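You operate a simulated robot arm through the tools that you are given. There is no shell and no other tool.

You are at the controls of a simulated two-armed robot. One attempt, no reset.

Task
Push the tool bench door shut. Shut the bolts drawer. Open the clamps drawer, take the red t key from the inside of the clamps drawer and leave it on the top of the tool bench under the pegs and shut the drawer again. Put the small brass cap on the top of the tool bench under the pegs away on the top of the finish bench. Screw the cap back on the red-cap jar. Take the job carton from the steel bench top beside the vise and put it on the top of the packing bench. Put the blue peg block on top of the round block on the steel bench top behind the trays. Do these in any order. Set down upright: job carton.

It is judged by the outcome, as a careful person would: the job done as asked, and still so three seconds after it is handed in. It fails if anything else is knocked over, pushed out of place, dropped, spilled or broken. Lids that push on must go on centred and level and be pressed home; caps that screw on are set level and turned clockwise until they are tight.

Robot
Two 7-joint arms with three-finger grippers on one trunk, on a base that drives. Base frame: it is fixed to the floor where the robot stands at the start and does not move with it; the origin is under the middle of the robot, x ahead of it, y to its left, z up. Units: m, degrees, N and s.
The left shoulder is at the start at [0.079, 0.154, 0.825], the right one opposite. With the tool pointing down near the work surface each hand reaches from about 0.1 to 0.66 m from the robot's upright axis, wherever it stands, measured 20 degrees to its own side. Places, roughly: blue peg block (4x4x5 cm) [-2.3, -0.2, 0.8]; bolts drawer [0.7, 0.7, 0.6]; clamps drawer [0.9, 0.8, 0.4]; job carton [-2.25, -0.75, 0.75]; red t key (10x4x12 cm) [0.9, 0.8, 0.5]; red-cap jar [-2.5, -1, 0.75]; round block [-2, -0.25, 0.75]; small brass cap (5x5x2 cm) [1, 0.8, 0.8]; tool bench door [0.7, 0, 0.4]; top of the finish bench (48x18 cm) [3.34, -5.84, 0.84]; top of the packing bench [-1.5, 3.1, 0.8]; top of the tool bench under the pegs [0.9, 0.8, 0.8]. Payload 2.69 kg a hand.
Tool frame (each hand has its own): the origin (TCP) lies between the finger pads and is the grasp point; the fingertips stand 0.029 m ahead of it; z points along the fingers, y is the line along which they close. The gripper opens to 0.12 m. The gripper's body begins 0.078 m behind the TCP.
Orientation is that of the tool frame in the base frame, as a unit quaternion [x, y, z, w]. With the fingers straight down and closing along the base's y, the tool's x points along the base's -x, its y along +y and its z along -z.

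Tools
- The arms move only by the tool apply_moves. It takes "left_increments", "right_increments" or both (then of equal length, played together; a hand with none holds still); each is a list of rows, each a list of 7 numbers: the shift along the base's x, y, z in mm, then the turn, a rotation vector about the base's x, y, z in degrees, then the opening, from 0 (shut) to 1 (fully open). In form: [[tx, ty, tz, ax, ay, az, grip], ...]. A call has 1 to 20 rows; each row is the pose to reach, as a shift and turn from the pose commanded when the call began. Rows are played at 5 a second. More than 0.05 m and 8.6 degrees between two rows, or a gripper value outside its range, and nothing of the call is played. A pose out of reach is approached as far as the arm can. The call stops where the force on the tool passes 40 N (or 10 N more than at its start, if that is more) or the arm is blocked; 0.2 s more then pass. The fingers move at their own pace and stop on an object; they squeeze with about 31 N. The grip force told is the motor's: it shows also when the fingers shut on nothing. Time passes only in rows, and 0.2 s behind the last, so rows that repeat a pose let the fingers close. The reply holds the time, the measured pose of the TCP, the force on the tool along the base axes, the opening and the grip force, in the units named above and with some noise, with the torque about the TCP (base axes, N m) and any sound that the robot's microphone picked up, and new pictures: "pictures" is both (left out), scene, wrist or none (wrist: the cameras of the hands that moved).
- Cameras (640 x 400 px; columns grow to the right, rows downward): "scene" is now at [0.2008, 0.0382, 0.9639]; the picture's right is [0.42, -0.91, 0.00], its down [-0.52, -0.24, -0.82] and it looks along [0.74, 0.35, -0.58] (base axes); focal length 214 px, centre (320, 200). "left" rides on the left gripper at [0.063, 0, -0.104] in its tool frame; the picture's right is [0.00, 1.00, 0.00], its down [-0.83, 0.00, -0.56] and it looks along [-0.56, 0.00, 0.83] (tool axes); focal length 275 px, centre (320, 200). "right" rides on the right gripper at [0.063, 0, -0.104] in its tool frame; the picture's right is [0.00, 1.00, 0.00], its down [-0.83, 0.00, -0.56] and it looks along [-0.56, 0.00, 0.83] (tool axes); focal length 275 px, centre (320, 200). There is no depth. A picture from a camera that has moved, and an enlarged one, comes with that camera's place and axes in the base frame and with its lens.
- raise_lower(by): slides the trunk up (or, below 0, down) by that many m; the arms and the scene camera ride with it, the base frame stays. It gives what a move gives, with no picture.
- steer(legs): drives the robot by 1 to 6 legs, each [ahead, left, turn to the left] in m, m and degrees, along the robot's own axes; the way and the turn of a leg run together, so that a leg with both is an arc; at most 1.5 m and 180 degrees a leg. The arms and the cameras ride along, it lands a little off, and it stops where it bumps. It gives what a move gives, and a new picture of the scene camera.
- turn_head(pan, tilt): turns the head with the scene camera to pan (to the left, within 80 degrees either way) and tilt (down, from -29 to 69), counted from straight ahead of the robot. It gives what a move gives, and a new picture of the scene camera.
- enlarge(camera, box): a new picture of the part [left, top, right, bottom] of that camera's present view, enlarged. The clock stands still meanwhile.
- close_job(): hands the job in; it is judged then, once.

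Places have to be worked out from the pictures, the camera data and where the tool is seen. Open the grippers and draw the arms clear of the work before you hand the job in, unless the task says otherwise.

The tools are called after ">>>" as a command line: name --argument value ..., lists and objects as JSON in quotes. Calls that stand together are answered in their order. apply_moves: Moves the arms, as the interface text tells. Its arguments: {"type":"object","properties":{"left_increments":{"type":"array"},"right_increments":{"type":"array"},"pictures":{"type":"string","enum":["both","scene","wrist","none"]}},"required":[]} The other tools are called the same way: raise_lower (by) slides the trunk up or down; steer (legs) drives the base; turn_head (pan, tilt) turns the head that bears the scene camera; enlarge (camera, box) takes an enlarged picture of a part of a camera's view; close_job () hands the job in.

At the start:

```text
time_s: 0.0
left_ee_pos: [0.3545, 0.4366, 0.9371]
left_tool_rot: [0.001, 1.0, 0.002, 0.002]
left_ft_force: [0.1, 0.6, 0.0]
left_ft_torque: [0.0, 0.01, -0.01]
left_finger_gap: 0.1198
left_grasp_force: 0.0
right_ee_pos: [0.4047, 0.0291, 0.9074]
right_tool_rot: [0.0, 1.0, 0.0, 0.0]
right_ft_force: [-0.4, 0.1, 0.4]
right_ft_torque: [0.01, -0.02, 0.0]
right_finger_gap: 0.1201
right_grasp_force: 0.0
trunk travel left (down, up): [-0.193, 0.245]
robot x, y, heading: [-0.0021, 0.0029, -0.3]
head pan, tilt: [25.0, 35.3]
```

scene: 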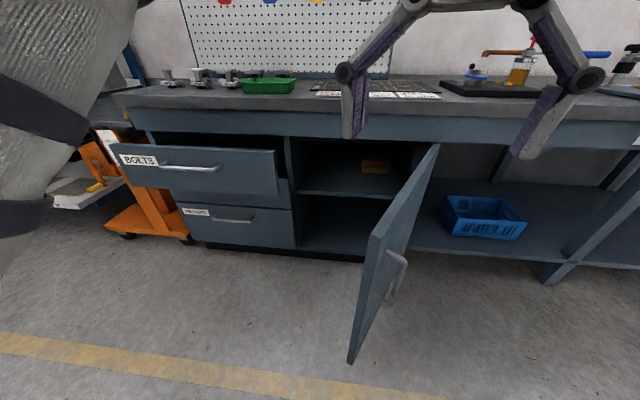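
right: 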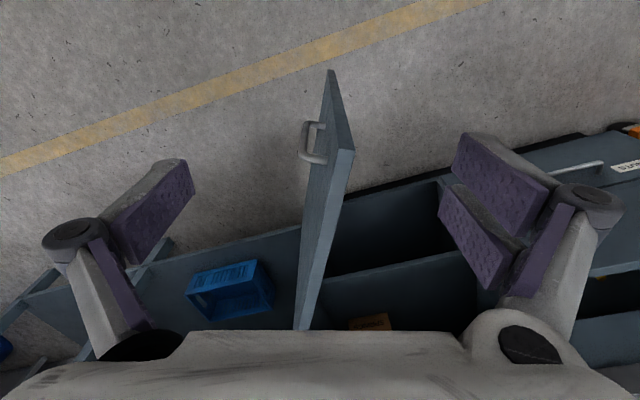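
left: 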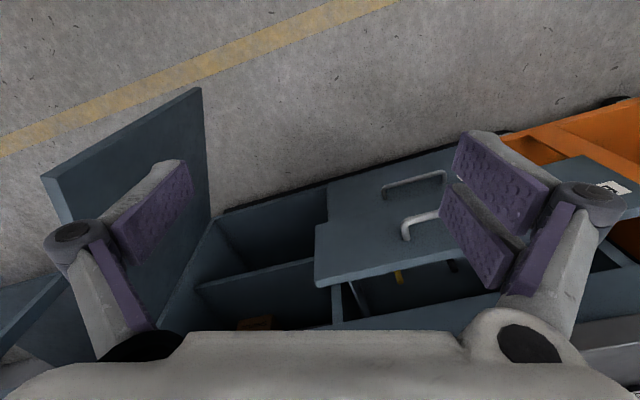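

I start by looking closer at the tool bench in the scene picture: an open door, the bolts drawer standing out, the clamps drawer shut below it.

>>> enlarge --camera "scene" --box '[100, 40, 340, 190]'

>>> enlarge --camera "scene" --box '[300, 120, 460, 380]'

>>> enlarge --camera "scene" --box '[100, 130, 340, 280]'

```text
2.67 times, centred on (220, 115) of scene
camera zoom: at [0.2008, 0.0382, 0.9639], right [0.42, -0.91, 0.0], down [-0.52, -0.24, -0.82], along [0.74, 0.35, -0.58], focal length 572 px, centre (587, 427)
```

zoom: 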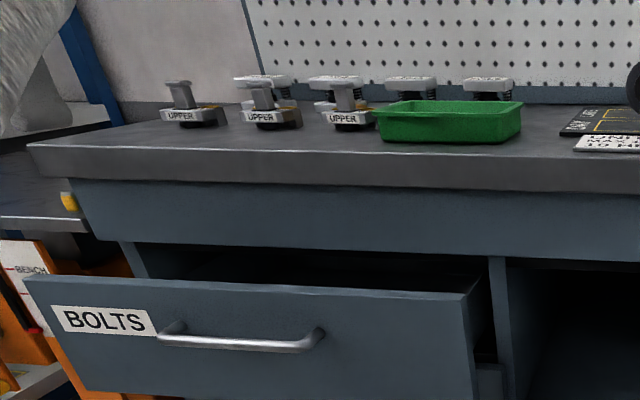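

```text
1.54 times, centred on (380, 250) of scene
camera zoom: at [0.2008, 0.0382, 0.9639], right [0.42, -0.91, 0.0], down [-0.52, -0.24, -0.82], along [0.74, 0.35, -0.58], focal length 330 px, centre (228, 123)
```

zoom: 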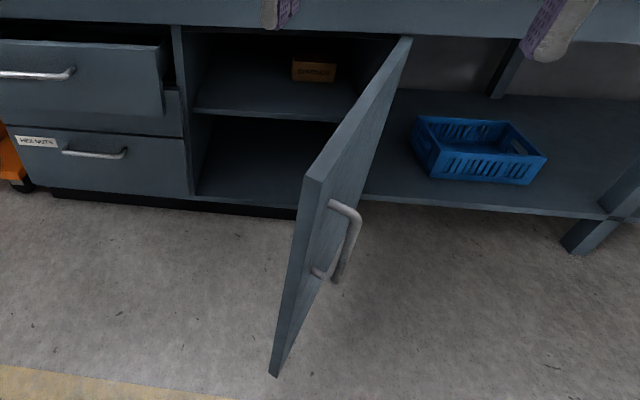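

```text
2.67 times, centred on (220, 205) of scene
camera zoom: at [0.2008, 0.0382, 0.9639], right [0.42, -0.91, 0.0], down [-0.52, -0.24, -0.82], along [0.74, 0.35, -0.58], focal length 572 px, centre (587, 187)
```

zoom: 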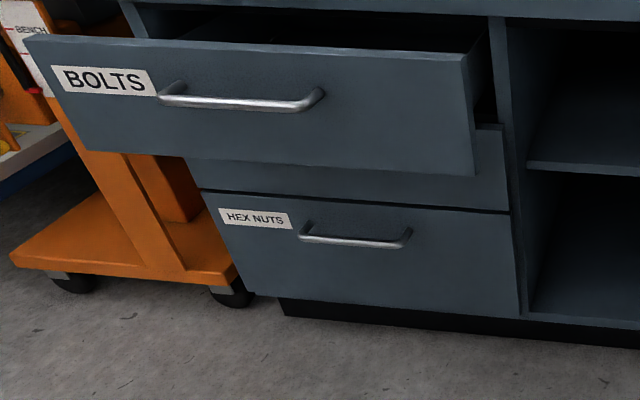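

The middle drawer under BOLTS must be clamps, the bottom one is HEX NUTS. I look around with the head to map the surroundings.

>>> turn_head --pan 45 --tilt 20

>>> turn_head --pan 0 --tilt 15

>>> turn_head --pan -75 --tilt 15

>>> turn_head --pan 80 --tilt 15

```text
time_s: 0.8
left_ee_pos: [0.3542, 0.4361, 0.9362]
left_tool_rot: [0.001, 1.0, 0.002, 0.001]
left_ft_force: [-0.1, 0.0, 1.0]
left_ft_torque: [-0.02, -0.01, -0.02]
left_finger_gap: 0.1201
left_grasp_force: 0.2
right_ee_pos: [0.4053, 0.0289, 0.9082]
right_tool_rot: [0.0, 1.0, 0.0, 0.001]
right_ft_force: [0.1, 0.0, -0.1]
right_ft_torque: [-0.02, 0.0, 0.02]
right_finger_gap: 0.1198
right_grasp_force: 0.1
trunk travel left (down, up): [-0.193, 0.245]
robot x, y, heading: [0.0, -0.0019, 0.2]
head pan, tilt: [45.0, 20.0]
camera scene: at [0.1871, 0.0668, 0.9881], right [0.71, -0.71, 0.0], down [-0.24, -0.24, -0.94], along [0.66, 0.66, -0.34], focal length 214 px, centre (320, 200)
```

scene: 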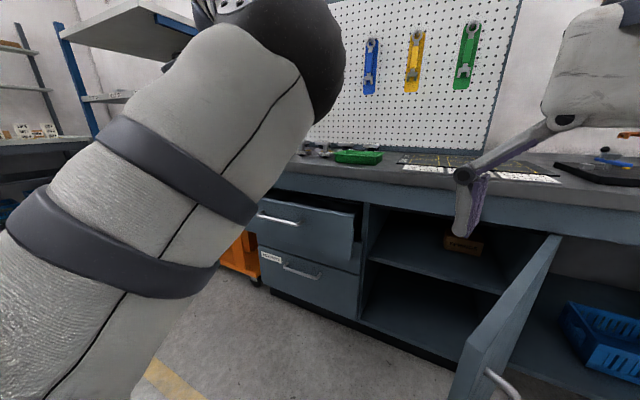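

```text
time_s: 1.9
left_ee_pos: [0.3551, 0.4376, 0.937]
left_tool_rot: [0.001, 1.0, 0.002, 0.0]
left_ft_force: [-0.2, -0.1, -0.5]
left_ft_torque: [0.03, -0.03, 0.0]
left_finger_gap: 0.1201
left_grasp_force: 0.0
right_ee_pos: [0.4054, 0.0289, 0.9078]
right_tool_rot: [0.0, 1.0, 0.001, 0.002]
right_ft_force: [-0.2, 0.4, 0.0]
right_ft_torque: [0.01, -0.01, -0.01]
right_finger_gap: 0.1199
right_grasp_force: 0.1
trunk travel left (down, up): [-0.193, 0.245]
robot x, y, heading: [-0.0015, -0.0005, 0.0]
head pan, tilt: [0.0, 15.0]
camera scene: at [0.2146, 0.0011, 0.9963], right [0.0, -1.0, 0.0], down [-0.26, 0.0, -0.97], along [0.97, 0.0, -0.26], focal length 214 px, centre (320, 200)
```

scene: 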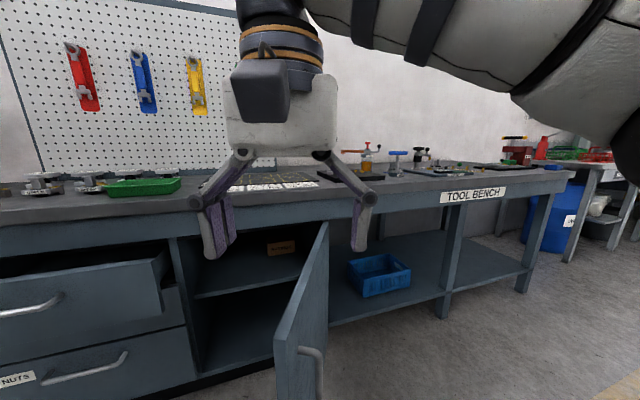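

```text
time_s: 3.4
left_ee_pos: [0.3546, 0.4373, 0.9368]
left_tool_rot: [0.002, 1.0, 0.002, 0.001]
left_ft_force: [0.6, 0.9, 0.5]
left_ft_torque: [0.0, 0.06, -0.01]
left_finger_gap: 0.12
left_grasp_force: 0.1
right_ee_pos: [0.4052, 0.0284, 0.9071]
right_tool_rot: [0.0, 1.0, 0.0, 0.001]
right_ft_force: [-0.6, 0.5, -0.8]
right_ft_torque: [0.03, 0.02, 0.02]
right_finger_gap: 0.12
right_grasp_force: 0.1
trunk travel left (down, up): [-0.193, 0.245]
robot x, y, heading: [-0.0013, 0.0019, 0.1]
head pan, tilt: [-75.0, 15.0]
camera scene: at [0.1454, -0.0892, 0.9963], right [-0.97, -0.26, 0.0], down [-0.07, 0.25, -0.97], along [0.25, -0.93, -0.26], focal length 214 px, centre (320, 200)
```

scene: 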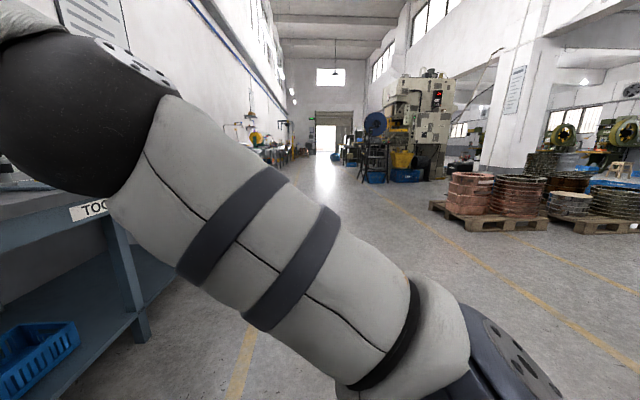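

```text
time_s: 5.8
left_ee_pos: [0.3544, 0.4357, 0.9376]
left_tool_rot: [0.001, 1.0, 0.001, 0.001]
left_ft_force: [0.4, -0.1, 0.1]
left_ft_torque: [-0.03, 0.01, 0.02]
left_finger_gap: 0.1202
left_grasp_force: 0.0
right_ee_pos: [0.4059, 0.0301, 0.908]
right_tool_rot: [0.0, 1.0, 0.0, 0.001]
right_ft_force: [0.2, -0.1, -1.1]
right_ft_torque: [-0.01, 0.0, 0.01]
right_finger_gap: 0.12
right_grasp_force: 0.0
trunk travel left (down, up): [-0.193, 0.245]
robot x, y, heading: [-0.0025, 0.004, -0.2]
head pan, tilt: [80.0, 15.0]
camera scene: at [0.1374, 0.093, 0.9963], right [0.98, -0.17, 0.0], down [-0.05, -0.25, -0.97], along [0.17, 0.95, -0.26], focal length 214 px, centre (320, 200)
```

scene: 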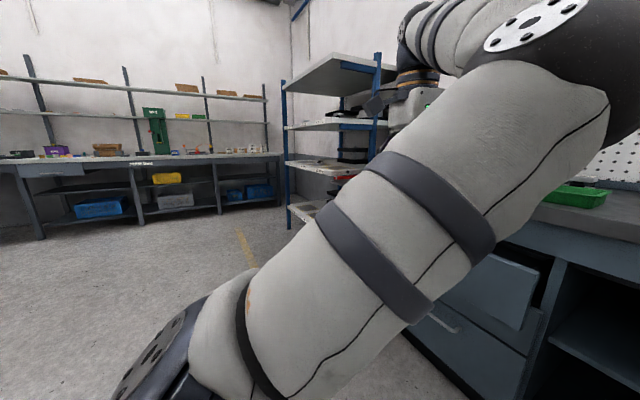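

The view is obstructed partly by the arms. I raise the trunk to get a second viewpoint (for ranging) and to look down onto the bench.

>>> raise_lower --by 0.24

>>> turn_head --pan 25 --tilt 35.3

>>> turn_head --pan 0 --tilt 30

```text
time_s: 8.3
left_ee_pos: [0.355, 0.4366, 1.1756]
left_tool_rot: [0.0, 1.0, 0.002, -0.001]
left_ft_force: [0.3, 0.4, -0.3]
left_ft_torque: [-0.01, 0.02, -0.01]
left_finger_gap: 0.1202
left_grasp_force: 0.0
right_ee_pos: [0.4056, 0.0299, 1.1463]
right_tool_rot: [0.001, 1.0, 0.0, 0.0]
right_ft_force: [0.8, 0.0, -0.4]
right_ft_torque: [-0.02, 0.01, -0.03]
right_finger_gap: 0.1198
right_grasp_force: 0.0
trunk travel left (down, up): [-0.433, 0.005]
robot x, y, heading: [0.001, 0.0004, 0.2]
head pan, tilt: [80.0, 15.0]
```

```text
time_s: 9.6
left_ee_pos: [0.3539, 0.4378, 1.1782]
left_tool_rot: [0.001, 1.0, 0.002, 0.0]
left_ft_force: [-0.7, -0.3, 0.0]
left_ft_torque: [-0.01, 0.05, 0.05]
left_finger_gap: 0.1203
left_grasp_force: 0.1
right_ee_pos: [0.4055, 0.0293, 1.1471]
right_tool_rot: [0.0, 1.0, 0.0, 0.0]
right_ft_force: [-0.4, 0.6, -0.6]
right_ft_torque: [0.0, -0.01, 0.0]
right_finger_gap: 0.1202
right_grasp_force: 0.0
trunk travel left (down, up): [-0.433, 0.005]
robot x, y, heading: [-0.0, 0.001, -0.1]
head pan, tilt: [25.0, 35.3]
camera scene: at [0.0886, 0.0382, 1.2213], right [0.42, -0.91, 0.0], down [-0.52, -0.24, -0.82], along [0.74, 0.35, -0.58], focal length 214 px, centre (320, 200)
```

scene: 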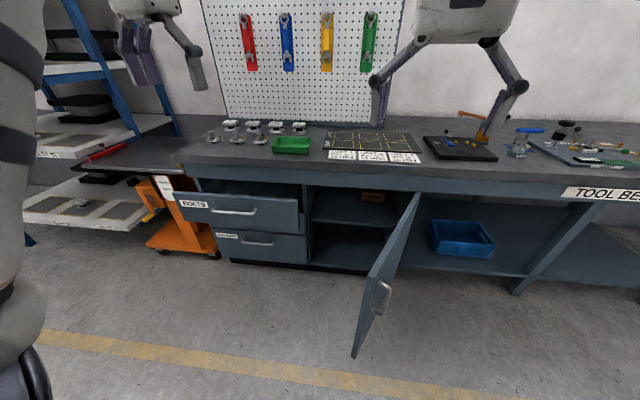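

```text
time_s: 10.4
left_ee_pos: [0.3537, 0.4372, 1.1769]
left_tool_rot: [0.001, 1.0, 0.002, 0.0]
left_ft_force: [1.3, -0.6, 0.4]
left_ft_torque: [0.02, 0.01, -0.02]
left_finger_gap: 0.1199
left_grasp_force: 0.0
right_ee_pos: [0.4048, 0.0306, 1.1469]
right_tool_rot: [0.0, 1.0, 0.0, 0.0]
right_ft_force: [-0.6, -0.3, -0.4]
right_ft_torque: [0.04, -0.01, -0.01]
right_finger_gap: 0.1199
right_grasp_force: 0.2
trunk travel left (down, up): [-0.433, 0.005]
robot x, y, heading: [0.0001, -0.0021, -0.0]
head pan, tilt: [0.0, 30.0]
camera scene: at [0.0994, 0.0011, 1.2295], right [0.0, -1.0, 0.0], down [-0.5, 0.0, -0.87], along [0.87, 0.0, -0.5], focal length 214 px, centre (320, 200)
```

scene: 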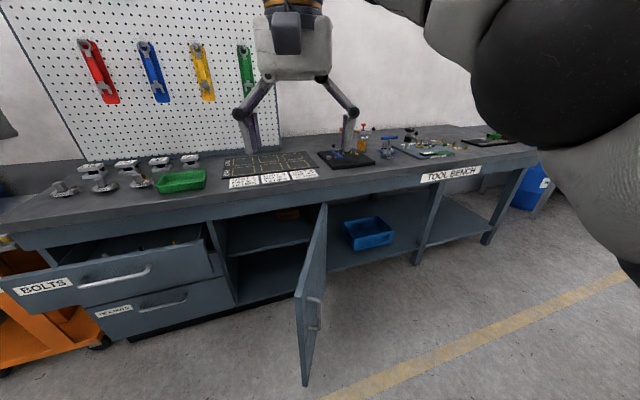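

Good vantage. I enlarge parts of this view to see the bench top and the inside of the bolts drawer.

>>> enlarge --camera "scene" --box '[0, 130, 240, 280]'

>>> enlarge --camera "scene" --box '[200, 110, 360, 210]'

>>> enlarge --camera "scene" --box '[310, 110, 540, 254]'

>>> enlarge --camera "scene" --box '[220, 190, 420, 390]'

```text
2.67 times, centred on (120, 205) of scene
camera zoom: at [0.0994, 0.0011, 1.2295], right [0.0, -1.0, 0.0], down [-0.5, 0.0, -0.87], along [0.87, 0.0, -0.5], focal length 572 px, centre (853, 187)
```

zoom: 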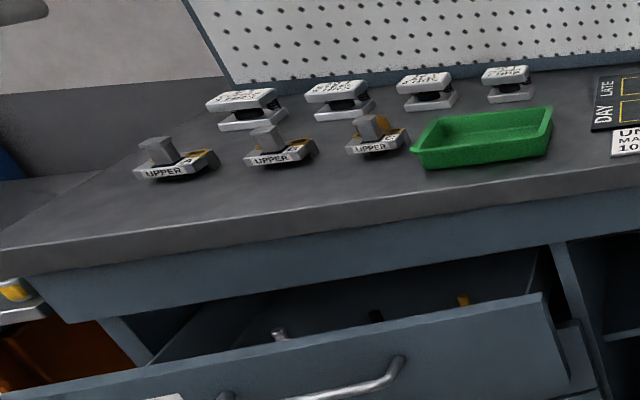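

```text
4.00 times, centred on (280, 160) of scene
camera zoom: at [0.0994, 0.0011, 1.2295], right [0.0, -1.0, 0.0], down [-0.5, 0.0, -0.87], along [0.87, 0.0, -0.5], focal length 858 px, centre (480, 360)
```

zoom: 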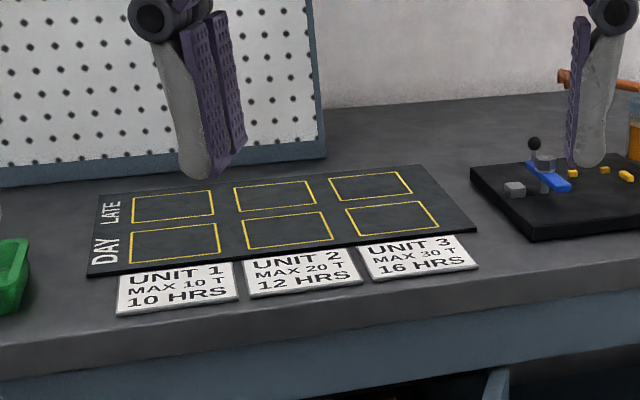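

```text
2.78 times, centred on (425, 182) of scene
camera zoom: at [0.0994, 0.0011, 1.2295], right [0.0, -1.0, 0.0], down [-0.5, 0.0, -0.87], along [0.87, 0.0, -0.5], focal length 596 px, centre (28, 250)
```

zoom: 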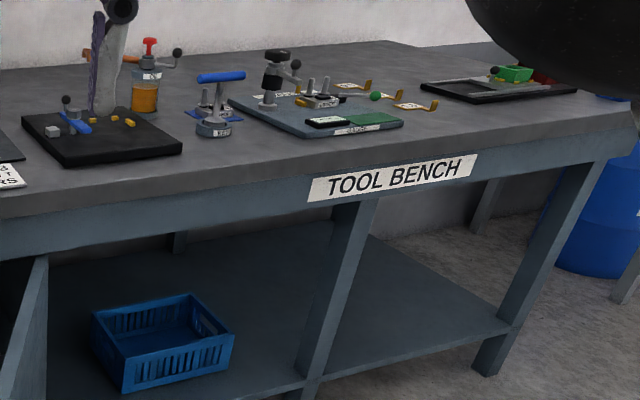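

```text
2.00 times, centred on (320, 290) of scene
camera zoom: at [0.0994, 0.0011, 1.2295], right [0.0, -1.0, 0.0], down [-0.5, 0.0, -0.87], along [0.87, 0.0, -0.5], focal length 429 px, centre (320, 20)
```

zoom: 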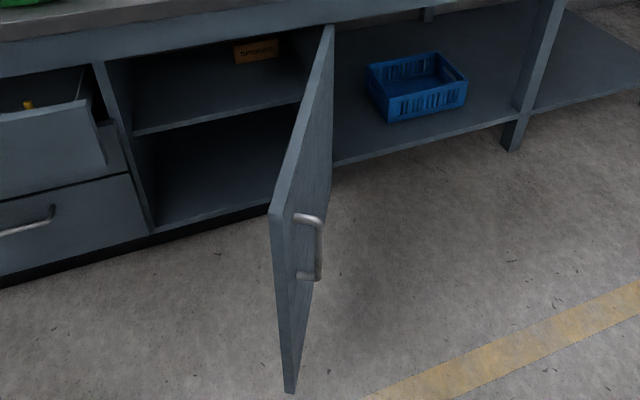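

The bench top seems about z≈0.83 with its front turned ~14°; the door is hinged at about (0.93,−0.02) with its free edge near (0.45,0.06). I lower the trunk, then bring the closed right hand to the door's outer (right) side, tilted 45° forward.

>>> raise_lower --by -0.24

>>> apply_moves --right_increments '[[0, -40, 0, 0, -7.5, 0, 0], [10, -80, 0, 0, -15, 0, 0], [20, -120, 0, 0, -22.5, 0, 0], [30, -160, 0, 0, -30, 0, 0], [40, -190, 0, 0, -37.5, 0, 0], [50, -210, 0, 0, -45, 0, 0], [60, -210, -40, 0, -45, 0, 0], [60, -210, -80, 0, -45, 0, 0], [60, -210, -120, 0, -45, 0, 0], [60, -210, -160, 0, -45, 0, 0], [60, -210, -200, 0, -45, 0, 0], [60, -210, -240, 0, -45, 0, 0], [60, -210, -270, 0, -45, 0, 0]]'

>>> turn_head --pan 0 --tilt 40

```text
time_s: 12.9
left_ee_pos: [0.3531, 0.4367, 0.9364]
left_tool_rot: [0.001, 1.0, 0.001, 0.002]
left_ft_force: [-0.2, -0.1, 0.0]
left_ft_torque: [-0.04, -0.01, -0.04]
left_finger_gap: 0.12
left_grasp_force: 0.0
right_ee_pos: [0.4049, 0.0295, 0.9081]
right_tool_rot: [0.0, 1.0, 0.0, 0.001]
right_ft_force: [-0.7, 0.4, 0.0]
right_ft_torque: [-0.02, -0.01, -0.01]
right_finger_gap: 0.1203
right_grasp_force: 0.1
trunk travel left (down, up): [-0.193, 0.245]
robot x, y, heading: [-0.0016, -0.0043, 0.1]
head pan, tilt: [0.0, 30.0]
```

```text
time_s: 15.8
left_ee_pos: [0.3552, 0.4369, 0.9375]
left_tool_rot: [0.001, 1.0, 0.001, 0.001]
left_ft_force: [0.7, -0.2, -0.2]
left_ft_torque: [-0.01, -0.02, -0.02]
left_finger_gap: 0.1202
left_grasp_force: 0.1
right_ee_pos: [0.4615, -0.1829, 0.6365]
right_tool_rot: [0.0, 0.923, 0.001, 0.384]
right_ft_force: [-0.3, -0.3, -1.0]
right_ft_torque: [0.03, 0.0, 0.02]
right_finger_gap: 0.0
right_grasp_force: 28.4
trunk travel left (down, up): [-0.193, 0.245]
robot x, y, heading: [0.0026, 0.0004, 0.0]
head pan, tilt: [0.0, 30.0]
camera scene: at [0.2117, 0.001, 0.9721], right [0.0, -1.0, 0.0], down [-0.5, 0.0, -0.87], along [0.87, 0.0, -0.5], focal length 214 px, centre (320, 200)
camera right: at [0.3432, -0.1844, 0.6656], right [0.0, 1.0, 0.0], down [0.19, 0.0, 0.98], along [0.98, 0.0, -0.19], focal length 275 px, centre (320, 200)
```

scene: 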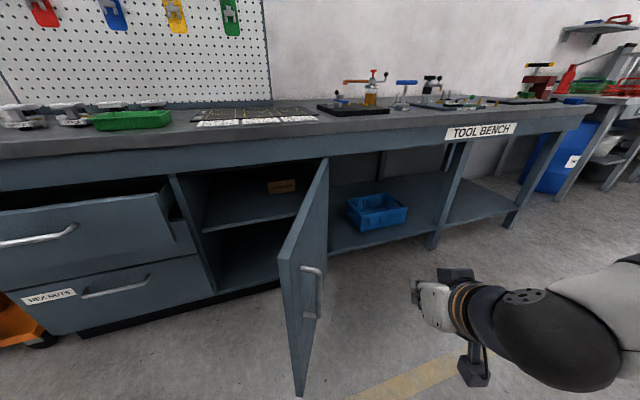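
right: 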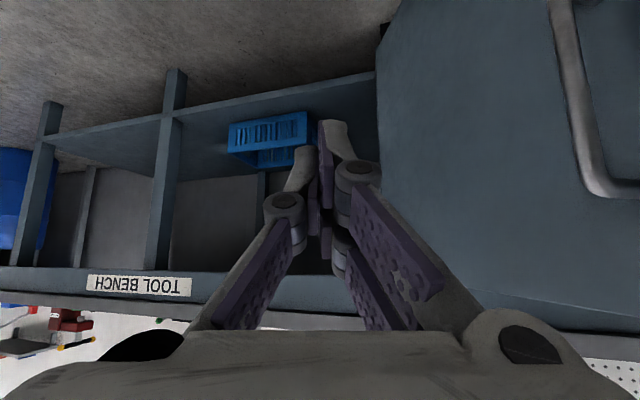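

```text
time_s: 16.5
left_ee_pos: [0.3542, 0.4369, 0.9368]
left_tool_rot: [0.001, 1.0, 0.002, 0.001]
left_ft_force: [0.3, 0.8, 0.9]
left_ft_torque: [0.03, -0.02, -0.04]
left_finger_gap: 0.1199
left_grasp_force: 0.0
right_ee_pos: [0.4622, -0.1832, 0.6371]
right_tool_rot: [0.0, 0.923, -0.001, 0.384]
right_ft_force: [0.5, -0.2, -0.1]
right_ft_torque: [0.0, -0.02, 0.02]
right_finger_gap: 0.0
right_grasp_force: 28.4
trunk travel left (down, up): [-0.193, 0.245]
robot x, y, heading: [-0.0025, 0.0017, 0.0]
head pan, tilt: [0.0, 40.0]
camera scene: at [0.2062, 0.001, 0.9568], right [0.0, -1.0, 0.0], down [-0.64, 0.0, -0.77], along [0.77, 0.0, -0.64], focal length 214 px, centre (320, 200)
```

scene: 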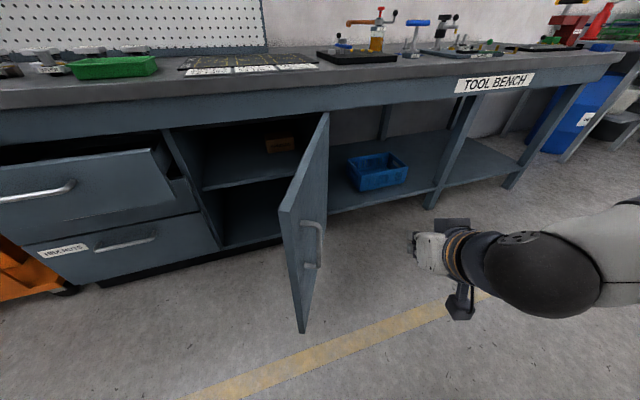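

The door's top is at z≈0.75 and its free edge near (0.43,0.06); the hand is on its right side. I advance past the edge above the handle and sweep left/forward to swing the door.

>>> apply_moves --right_increments '[[40, 0, 15, 0, 0, 0, 0], [80, 0, 30, 0, 0, 0, 0], [98, 30, 30, 0, 0, 0, 0], [98, 60, 30, 0, 0, 0, 0], [98, 90, 30, 0, 0, 0, 0], [98, 120, 30, 0, 0, 0, 0], [98, 150, 30, 0, 0, 0, 0], [100, 180, 30, 0, 0, 0, 0], [104, 210, 30, 0, 0, 0, 0], [110, 240, 30, 0, 0, 0, 0], [118, 270, 30, 0, 0, 0, 0], [126, 290, 30, 0, 0, 0, 0]]'

```text
time_s: 19.1
left_ee_pos: [0.3541, 0.4373, 0.9377]
left_tool_rot: [0.0, 1.0, 0.002, 0.001]
left_ft_force: [0.5, -0.4, 0.3]
left_ft_torque: [-0.02, 0.03, 0.0]
left_finger_gap: 0.1198
left_grasp_force: 0.0
right_ee_pos: [0.592, 0.1094, 0.6665]
right_tool_rot: [0.0, 0.924, 0.0, 0.383]
right_ft_force: [0.3, 0.0, -0.3]
right_ft_torque: [0.0, -0.06, 0.01]
right_finger_gap: 0.0
right_grasp_force: 28.4
trunk travel left (down, up): [-0.193, 0.245]
robot x, y, heading: [-0.0026, 0.0003, -0.1]
head pan, tilt: [0.0, 40.0]
camera scene: at [0.2062, 0.0011, 0.9567], right [0.0, -1.0, 0.0], down [-0.64, 0.0, -0.77], along [0.77, 0.0, -0.64], focal length 214 px, centre (320, 200)
camera right: at [0.4725, 0.1095, 0.6957], right [0.0, 1.0, 0.0], down [0.19, 0.0, 0.98], along [0.98, 0.0, -0.19], focal length 275 px, centre (320, 200)
```

scene: 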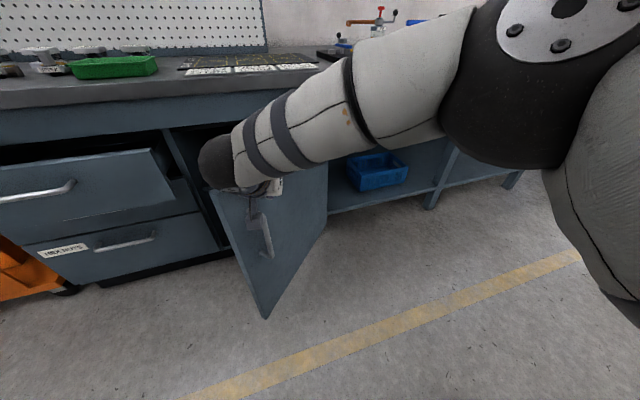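
right: 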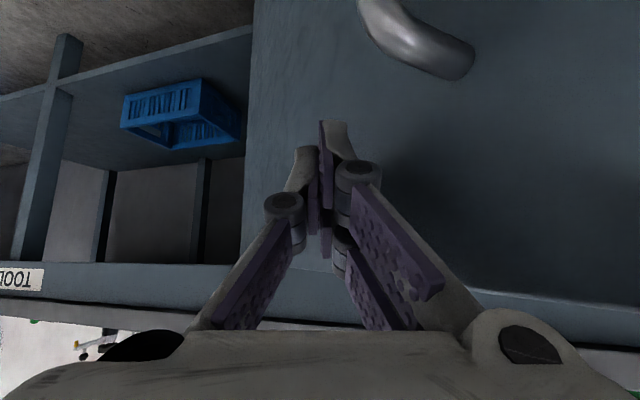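

The door follows the hand. I continue the sweep, more forward now.

>>> apply_moves --right_increments '[[20, 35, 0, 0, 0, 0, 0], [40, 65, 0, 0, 0, 0, 0], [60, 90, 0, 0, 0, 0, 0], [80, 110, 0, 0, 0, 0, 0], [100, 130, 0, 0, 0, 0, 0], [120, 145, 0, 0, 0, 0, 0]]'

```text
time_s: 20.5
left_ee_pos: [0.3542, 0.4378, 0.9375]
left_tool_rot: [0.002, 1.0, 0.002, 0.0]
left_ft_force: [-0.4, 0.2, 0.1]
left_ft_torque: [0.01, -0.03, 0.02]
left_finger_gap: 0.1199
left_grasp_force: 0.1
right_ee_pos: [0.625, 0.145, 0.664]
right_tool_rot: [0.009, 0.923, -0.002, 0.384]
right_ft_force: [0.6, 1.0, 0.3]
right_ft_torque: [0.0, 0.01, -0.01]
right_finger_gap: 0.0
right_grasp_force: 28.7
right hand out of reach, approached as far as the arm can: row 2, 3, 4, 5, 6
trunk travel left (down, up): [-0.193, 0.245]
robot x, y, heading: [-0.0025, 0.0047, -0.1]
head pan, tilt: [0.0, 40.0]
camera scene: at [0.2062, 0.001, 0.9567], right [0.0, -1.0, 0.0], down [-0.64, 0.0, -0.77], along [0.77, 0.0, -0.64], focal length 214 px, centre (320, 200)
camera right: at [0.5063, 0.1459, 0.6942], right [0.02, 1.0, 0.0], down [0.19, 0.0, 0.98], along [0.98, -0.02, -0.19], focal length 275 px, centre (320, 200)
```

scene: 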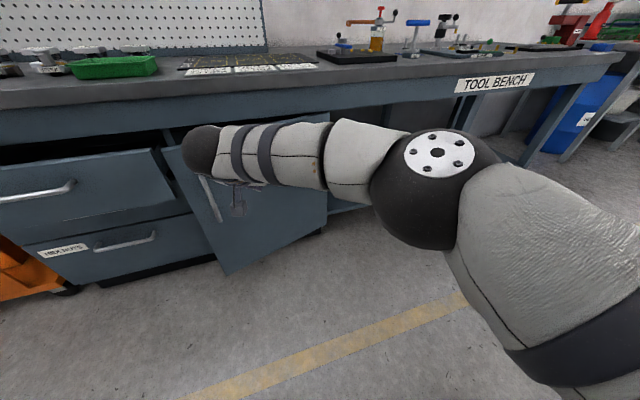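
right: 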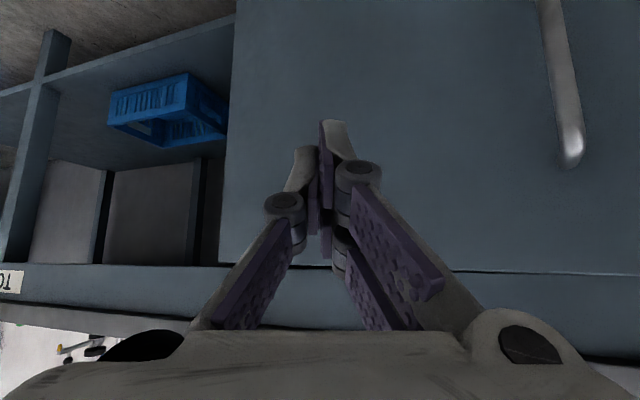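

The door is now about half closed and the arm at its reach. I draw the hand back and up a little, then turn the robot 14° to face the bench squarely and drive closer.

>>> apply_moves --right_increments '[[-40, -10, 10, 0, 0, 0, 0], [-80, -20, 20, 0, 0, 0, 0], [-110, -30, 35, 0, 0, 0, 0]]' --pictures "none"

>>> steer --legs '[[0, 0, 14], [0.15, 0, 0]]'

```text
time_s: 21.3
left_ee_pos: [0.3541, 0.436, 0.9371]
left_tool_rot: [0.002, 1.0, 0.001, 0.001]
left_ft_force: [0.3, 0.2, 0.0]
left_ft_torque: [0.0, 0.0, 0.01]
left_finger_gap: 0.1199
left_grasp_force: 0.1
right_ee_pos: [0.5085, 0.124, 0.6977]
right_tool_rot: [0.0, 0.924, 0.0, 0.383]
right_ft_force: [-0.4, 0.0, -0.5]
right_ft_torque: [-0.01, 0.04, -0.01]
right_finger_gap: 0.0
right_grasp_force: 28.6
trunk travel left (down, up): [-0.193, 0.245]
robot x, y, heading: [0.0026, 0.0011, 0.0]
head pan, tilt: [0.0, 40.0]
```

```text
time_s: 23.5
left_ee_pos: [0.377, 0.5497, 0.9369]
left_tool_rot: [-0.126, 0.992, 0.002, 0.001]
left_ft_force: [0.7, -0.2, -0.4]
left_ft_torque: [-0.02, 0.03, 0.02]
left_finger_gap: 0.1201
left_grasp_force: 0.0
right_ee_pos: [0.6056, 0.2868, 0.6982]
right_tool_rot: [-0.117, 0.916, 0.049, 0.38]
right_ft_force: [0.6, 0.8, 0.1]
right_ft_torque: [0.0, 0.0, 0.01]
right_finger_gap: 0.0
right_grasp_force: 28.6
trunk travel left (down, up): [-0.193, 0.245]
robot x, y, heading: [0.1449, 0.0362, 14.7]
head pan, tilt: [0.0, 40.0]
camera scene: at [0.3448, 0.0911, 0.9567], right [0.25, -0.97, 0.0], down [-0.62, -0.16, -0.77], along [0.74, 0.19, -0.64], focal length 214 px, centre (320, 200)
```

scene: 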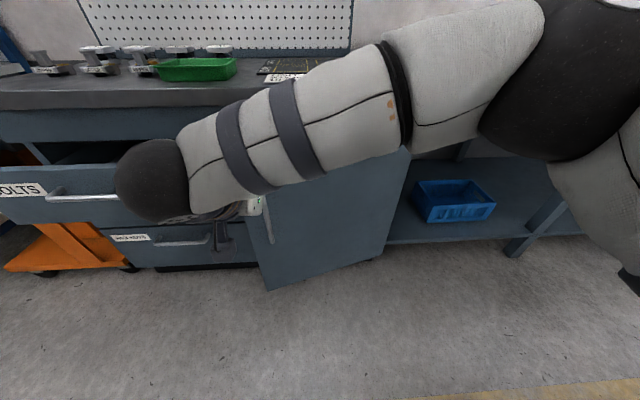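

Bench is now nearly square to me; the door is open ~25°. I push the hand straight in along the bench normal (slightly right to clear the bolts drawer corner).

>>> apply_moves --right_increments '[[32, -22, 0, 0, 0, 0, 0], [65, -14, 0, 0, 0, 0, 0], [94, -6, 0, 0, 0, 0, 0], [124, 2, 0, 0, 0, 0, 0], [153, 9, 0, 0, 0, 0, 0], [172, 14, 0, 0, 0, 0, 0], [192, 19, 0, 0, 0, 0, 0], [211, 24, 0, 0, 0, 0, 0]]'

```text
time_s: 25.3
left_ee_pos: [0.3764, 0.5502, 0.937]
left_tool_rot: [-0.127, 0.992, 0.002, 0.001]
left_ft_force: [-0.5, -0.4, -0.2]
left_ft_torque: [0.0, -0.01, -0.02]
left_finger_gap: 0.12
left_grasp_force: 0.1
right_ee_pos: [0.8042, 0.296, 0.6956]
right_tool_rot: [-0.111, 0.918, 0.044, 0.379]
right_ft_force: [-0.1, 0.4, 0.3]
right_ft_torque: [-0.01, 0.03, -0.05]
right_finger_gap: 0.0002
right_grasp_force: 28.4
right hand out of reach, approached as far as the arm can: row 8
trunk travel left (down, up): [-0.193, 0.245]
robot x, y, heading: [0.1428, 0.0382, 14.5]
head pan, tilt: [0.0, 40.0]
camera scene: at [0.3443, 0.091, 0.9568], right [0.25, -0.97, 0.0], down [-0.62, -0.16, -0.77], along [0.74, 0.19, -0.64], focal length 214 px, centre (320, 200)
camera right: at [0.6873, 0.2675, 0.7244], right [-0.24, 0.97, -0.01], down [0.19, 0.05, 0.98], along [0.95, 0.23, -0.2], focal length 275 px, centre (320, 200)
```

scene: 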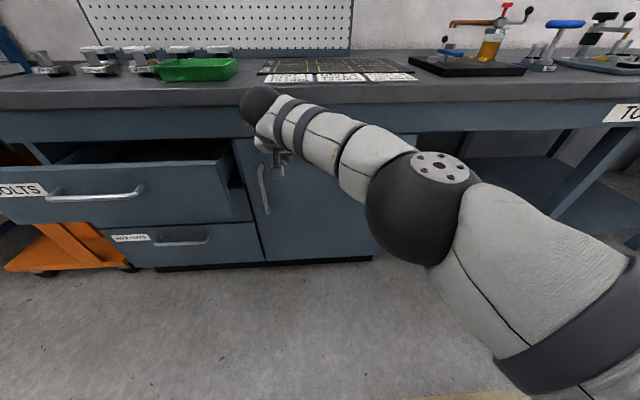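
right: 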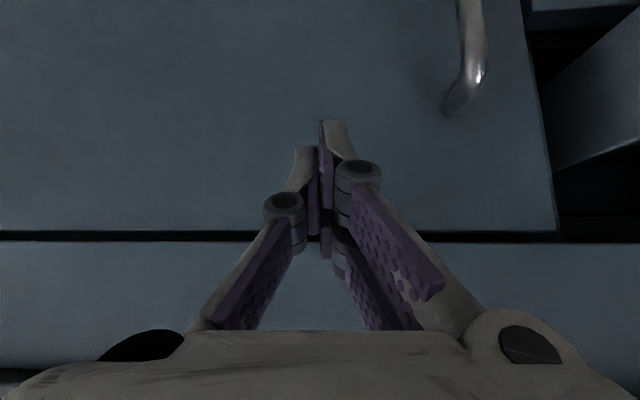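

Almost shut. I drive 0.10 m closer (hand drawn back the same amount first) to be able to press it fully home.

>>> apply_moves --right_increments '[[-40, -10, 0, 0, 0, 0, 0], [-80, -20, 0, 0, 0, 0, 0], [-107, -27, 0, 0, 0, 0, 0]]' --pictures "none"

>>> steer --legs '[[0.1, 0, 0]]'

>>> apply_moves --right_increments '[[29, 7, 0, 0, 0, 0, 0], [58, 15, 0, 0, 0, 0, 0], [68, 17, 0, 0, 0, 0, 0], [77, 20, 0, 0, 0, 0, 0], [87, 22, 0, 0, 0, 0, 0], [97, 25, 0, 0, 0, 0, 0], [107, 27, 0, 0, 0, 0, 0], [116, 30, 0, 0, 0, 0, 0], [126, 32, 0, 0, 0, 0, 0], [136, 35, 0, 0, 0, 0, 0]]'

```text
time_s: 26.1
left_ee_pos: [0.3779, 0.5495, 0.9364]
left_tool_rot: [-0.126, 0.992, 0.002, 0.001]
left_ft_force: [0.7, 0.4, 0.6]
left_ft_torque: [-0.02, 0.01, -0.02]
left_finger_gap: 0.1199
left_grasp_force: 0.0
right_ee_pos: [0.6901, 0.2744, 0.6984]
right_tool_rot: [-0.116, 0.916, 0.048, 0.38]
right_ft_force: [0.8, -0.3, -0.2]
right_ft_torque: [0.01, -0.03, -0.03]
right_finger_gap: 0.0
right_grasp_force: 28.3
trunk travel left (down, up): [-0.193, 0.245]
robot x, y, heading: [0.147, 0.037, 14.7]
head pan, tilt: [0.0, 40.0]
```

```text
time_s: 27.3
left_ee_pos: [0.4734, 0.5755, 0.9367]
left_tool_rot: [-0.128, 0.992, 0.001, 0.0]
left_ft_force: [-0.6, 0.2, -0.7]
left_ft_torque: [-0.02, 0.01, 0.02]
left_finger_gap: 0.1199
left_grasp_force: 0.0
right_ee_pos: [0.7855, 0.3021, 0.6979]
right_tool_rot: [-0.119, 0.916, 0.05, 0.38]
right_ft_force: [0.2, 0.1, 0.5]
right_ft_torque: [0.02, 0.0, 0.03]
right_finger_gap: 0.0001
right_grasp_force: 28.7
trunk travel left (down, up): [-0.193, 0.245]
robot x, y, heading: [0.2413, 0.0632, 14.6]
head pan, tilt: [0.0, 40.0]
camera scene: at [0.4415, 0.117, 0.9566], right [0.25, -0.97, 0.0], down [-0.62, -0.16, -0.77], along [0.74, 0.19, -0.64], focal length 214 px, centre (320, 200)
```

scene: 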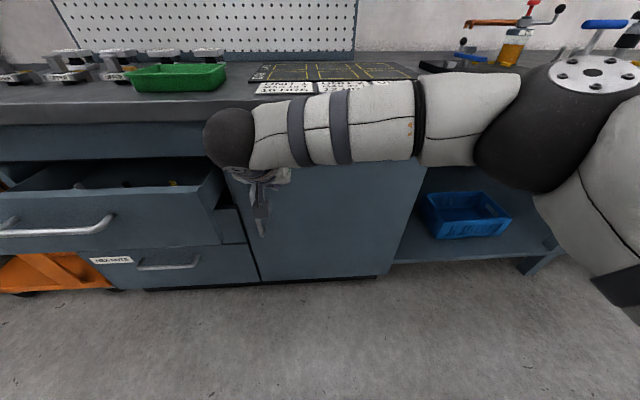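

```text
time_s: 27.9
left_ee_pos: [0.4726, 0.5758, 0.9371]
left_tool_rot: [-0.127, 0.992, 0.002, 0.0]
left_ft_force: [1.0, 0.2, 1.2]
left_ft_torque: [-0.04, 0.04, 0.01]
left_finger_gap: 0.1201
left_grasp_force: 0.0
right_ee_pos: [0.836, 0.3138, 0.6961]
right_tool_rot: [-0.118, 0.918, 0.047, 0.375]
right_ft_force: [-9.5, -6.0, 5.6]
right_ft_torque: [0.07, -0.14, -0.05]
right_finger_gap: 0.0001
right_grasp_force: 28.2
trunk travel left (down, up): [-0.193, 0.245]
robot x, y, heading: [0.245, 0.0634, 14.6]
head pan, tilt: [0.0, 40.0]
stopped in row 3 (right hand): the force on the tool passed its limit at 80 N (the readings are from after the stop); the commanded pose is now the measured one
camera scene: at [0.4404, 0.1163, 0.957], right [0.25, -0.97, 0.0], down [-0.62, -0.16, -0.77], along [0.74, 0.19, -0.64], focal length 214 px, centre (320, 200)
camera right: at [0.7213, 0.2832, 0.7265], right [-0.25, 0.97, -0.01], down [0.19, 0.06, 0.98], along [0.95, 0.25, -0.2], focal length 275 px, centre (320, 200)
```

scene: 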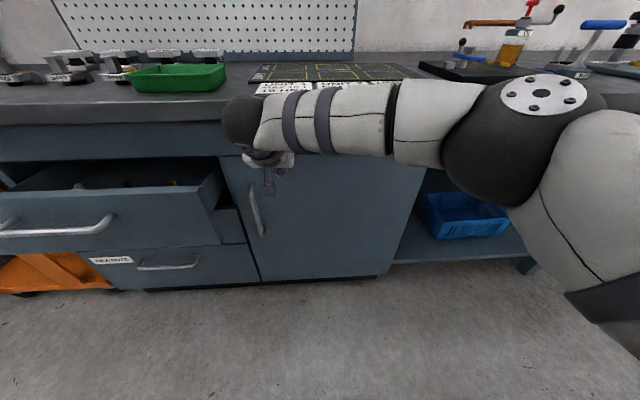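
right: 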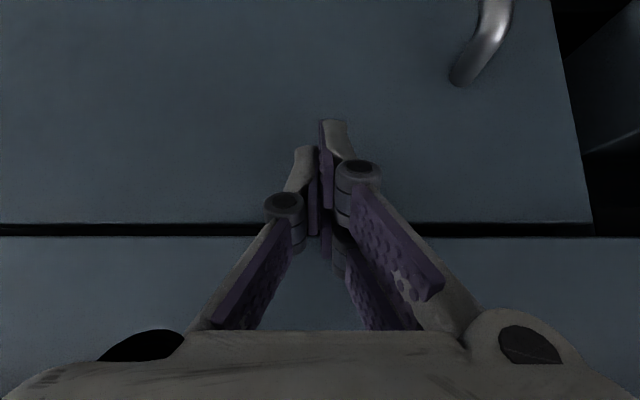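

High push force and the door edge lines up with the apron: it looks shut. I draw the hand back and check.

>>> apply_moves --right_increments '[[-30, -20, 0, 0, 0, 0, 0], [-60, -40, 0, 0, 0, 0, 0], [-100, -70, 0, 0, 0, 0, 0], [-140, -100, 0, 0, 0, 0, 0], [-170, -140, 20, 0, 0, 0, 0], [-200, -180, 60, 0, 0, 0, 0], [-230, -220, 100, 0, 0, 0, 0]]'

```text
refused: row 5 steps farther than a row can; nothing moved
```

>>> apply_moves --right_increments '[[-30, -20, 0, 0, 0, 0, 0], [-60, -40, 0, 0, 0, 0, 0], [-90, -70, 0, 0, 0, 0, 0], [-120, -100, 0, 0, 0, 0, 0], [-145, -130, 20, 0, 0, 0, 0], [-170, -160, 50, 0, 0, 0, 0], [-195, -190, 75, 0, 0, 0, 0], [-220, -220, 100, 0, 0, 0, 0]]' --pictures "scene"

>>> enlarge --camera "scene" --box '[160, 100, 460, 300]'

```text
time_s: 29.7
left_ee_pos: [0.4735, 0.5751, 0.9361]
left_tool_rot: [-0.127, 0.992, 0.002, 0.001]
left_ft_force: [0.0, -0.2, -0.9]
left_ft_torque: [-0.02, 0.01, -0.01]
left_finger_gap: 0.12
left_grasp_force: 0.0
right_ee_pos: [0.6229, 0.0881, 0.7865]
right_tool_rot: [-0.108, 0.924, 0.035, 0.365]
right_ft_force: [0.8, 0.3, -0.4]
right_ft_torque: [0.0, 0.04, 0.04]
right_finger_gap: 0.0002
right_grasp_force: 28.4
trunk travel left (down, up): [-0.193, 0.245]
robot x, y, heading: [0.2454, 0.0614, 14.5]
head pan, tilt: [0.0, 40.0]
camera scene: at [0.4458, 0.1079, 0.9624], right [0.15, -0.99, 0.0], down [-0.58, -0.09, -0.81], along [0.8, 0.12, -0.59], focal length 214 px, centre (320, 200)
```

scene: 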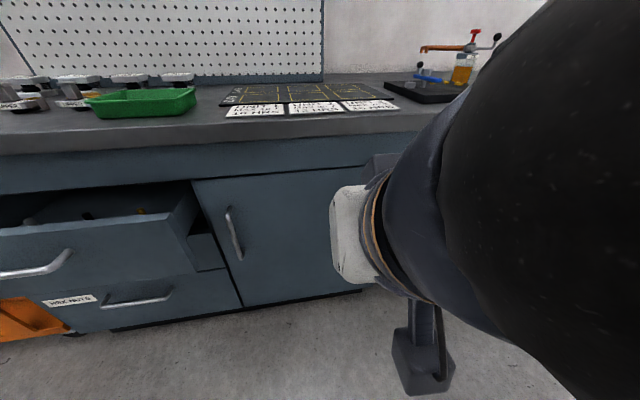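

```text
2.00 times, centred on (310, 200) of scene
camera zoom: at [0.4458, 0.1079, 0.9624], right [0.15, -0.99, 0.0], down [-0.58, -0.09, -0.81], along [0.8, 0.12, -0.59], focal length 429 px, centre (340, 200)
```

zoom: 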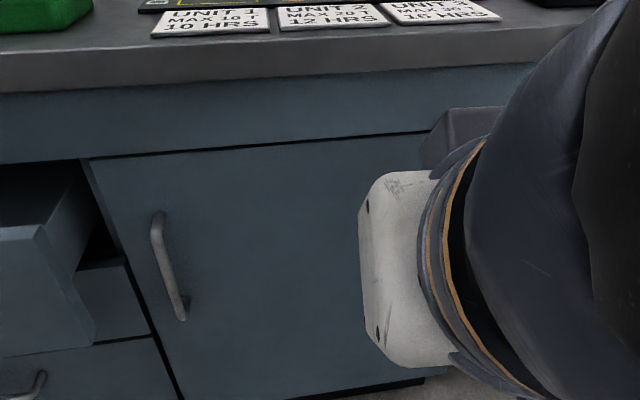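

The door is flush and shut. Now I shift the robot 0.4 m left along the bench so it stands before the drawers, and look at them.

>>> steer --legs '[[0, 0.4, 0]]'

>>> turn_head --pan 15 --tilt 45

```text
time_s: 33.3
left_ee_pos: [0.3694, 0.9632, 0.9363]
left_tool_rot: [-0.129, 0.992, 0.001, 0.001]
left_ft_force: [0.0, 0.1, -0.3]
left_ft_torque: [-0.01, 0.01, 0.01]
left_finger_gap: 0.1199
left_grasp_force: 0.0
right_ee_pos: [0.52, 0.4767, 0.7872]
right_tool_rot: [-0.114, 0.922, 0.034, 0.367]
right_ft_force: [-0.4, -0.2, 0.0]
right_ft_torque: [0.02, -0.01, 0.05]
right_finger_gap: 0.0
right_grasp_force: 29.0
trunk travel left (down, up): [-0.193, 0.245]
robot x, y, heading: [0.143, 0.451, 14.8]
head pan, tilt: [0.0, 40.0]
camera scene: at [0.3437, 0.4933, 0.9629], right [0.13, -0.99, 0.0], down [-0.58, -0.08, -0.81], along [0.8, 0.11, -0.59], focal length 214 px, centre (320, 200)
```

scene: 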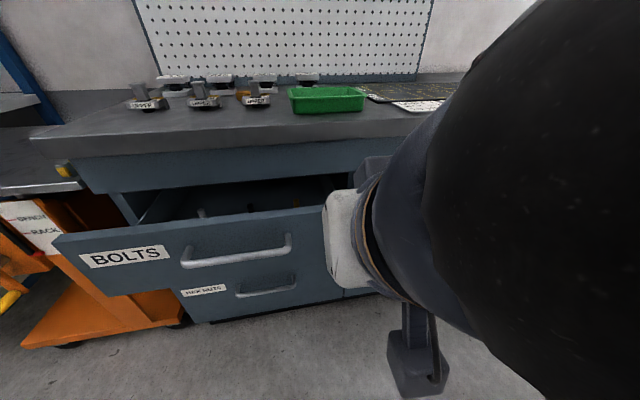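

```text
time_s: 34.1
left_ee_pos: [0.3706, 0.9635, 0.9364]
left_tool_rot: [-0.129, 0.992, 0.002, 0.0]
left_ft_force: [1.0, -0.1, -0.6]
left_ft_torque: [-0.03, 0.02, -0.01]
left_finger_gap: 0.1201
left_grasp_force: 0.1
right_ee_pos: [0.5218, 0.474, 0.7816]
right_tool_rot: [-0.113, 0.924, 0.027, 0.363]
right_ft_force: [-0.3, -0.3, 0.5]
right_ft_torque: [0.02, -0.01, -0.02]
right_finger_gap: 0.0001
right_grasp_force: 28.3
trunk travel left (down, up): [-0.193, 0.245]
robot x, y, heading: [0.1392, 0.4493, 15.1]
head pan, tilt: [15.0, 45.0]
camera scene: at [0.3416, 0.497, 0.9591], right [0.18, -0.98, 0.0], down [-0.61, -0.11, -0.78], along [0.77, 0.14, -0.62], focal length 214 px, centre (320, 200)
```

scene: 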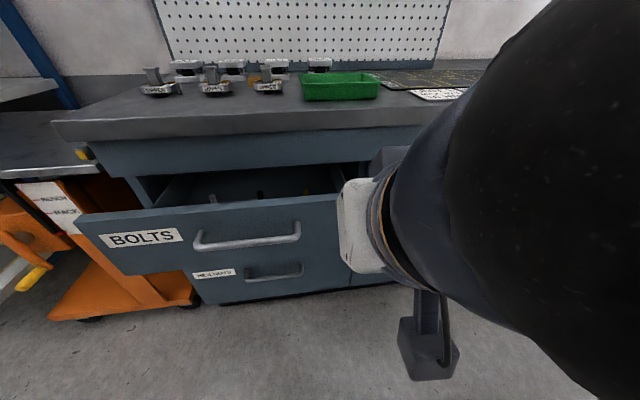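

The right arm blocks the view. I move the right hand back to the right and up, pointing it down again.

>>> apply_moves --right_increments '[[-15, -30, 20, -1.8, 7.1, 0, 0], [-25, -65, 40, -3.5, 14.2, 0, 0], [-25, -105, 60, -5.3, 21.3, 0, 0], [-20, -145, 80, -7.1, 28.4, 0, 0.3], [-15, -185, 100, -8.9, 35.5, 0, 0.6], [-10, -225, 120, -10.6, 42, 0, 1], [-5, -260, 140, -10.6, 42, 0, 1], [0, -290, 160, -10.6, 42, 0, 1]]'

```text
time_s: 35.9
left_ee_pos: [0.3716, 0.9623, 0.9376]
left_tool_rot: [-0.128, 0.992, 0.002, 0.0]
left_ft_force: [-0.5, 1.1, 0.3]
left_ft_torque: [0.0, -0.02, -0.02]
left_finger_gap: 0.12
left_grasp_force: 0.2
right_ee_pos: [0.5467, 0.2718, 0.8382]
right_tool_rot: [-0.126, 0.992, -0.011, 0.0]
right_ft_force: [0.4, 0.4, 0.3]
right_ft_torque: [0.04, 0.03, 0.01]
right_finger_gap: 0.1197
right_grasp_force: 0.1
right hand out of reach, approached as far as the arm can: row 5, 6, 7, 8
trunk travel left (down, up): [-0.193, 0.245]
robot x, y, heading: [0.142, 0.4507, 15.1]
head pan, tilt: [15.0, 45.0]
camera scene: at [0.3282, 0.5216, 0.9493], right [0.5, -0.87, 0.0], down [-0.61, -0.35, -0.71], along [0.61, 0.35, -0.71], focal length 214 px, centre (320, 200)
camera right: at [0.4846, 0.257, 0.944], right [-0.26, 0.97, -0.02], down [0.8, 0.22, 0.55], along [0.54, 0.12, -0.83], focal length 275 px, centre (320, 200)
```

scene: 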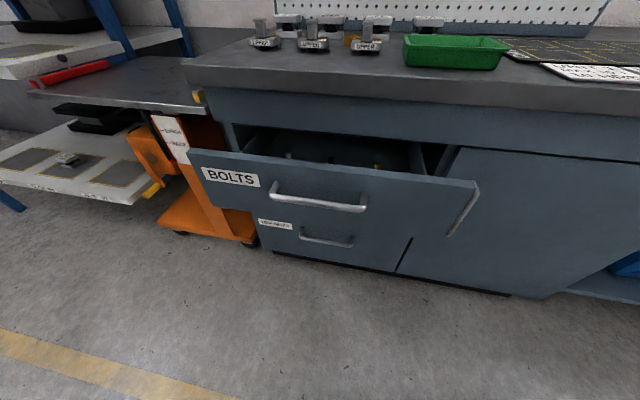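
right: 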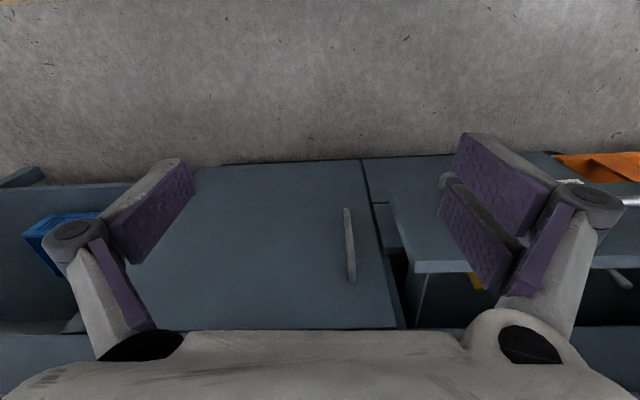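

View restored. Drawer front: centre at about (0.58,0.65), top z≈0.745, handle bar z≈0.69. I bring the closed left hand, tilted 45°, in front of its upper middle.

>>> apply_moves --left_increments '[[10, -40, 0, 1.9, -7.3, 0, 0.5], [20, -80, 0, 3.8, -14.5, 0, 0], [31, -120, 0, 5.6, -21.8, 0, 0], [41, -160, 0, 7.5, -29, 0, 0], [51, -200, 0, 9.4, -36.3, 0, 0], [62, -240, -30, 11.25, -43.6, 0, 0], [72, -280, -70, 11.25, -43.6, 0, 0], [82, -315, -110, 11.25, -43.6, 0, 0], [85, -328, -150, 11.25, -43.6, 0, 0], [85, -328, -188, 11.25, -43.6, 0, 0]]'

```text
refused: row 6 steps farther than a row can; nothing moved
```

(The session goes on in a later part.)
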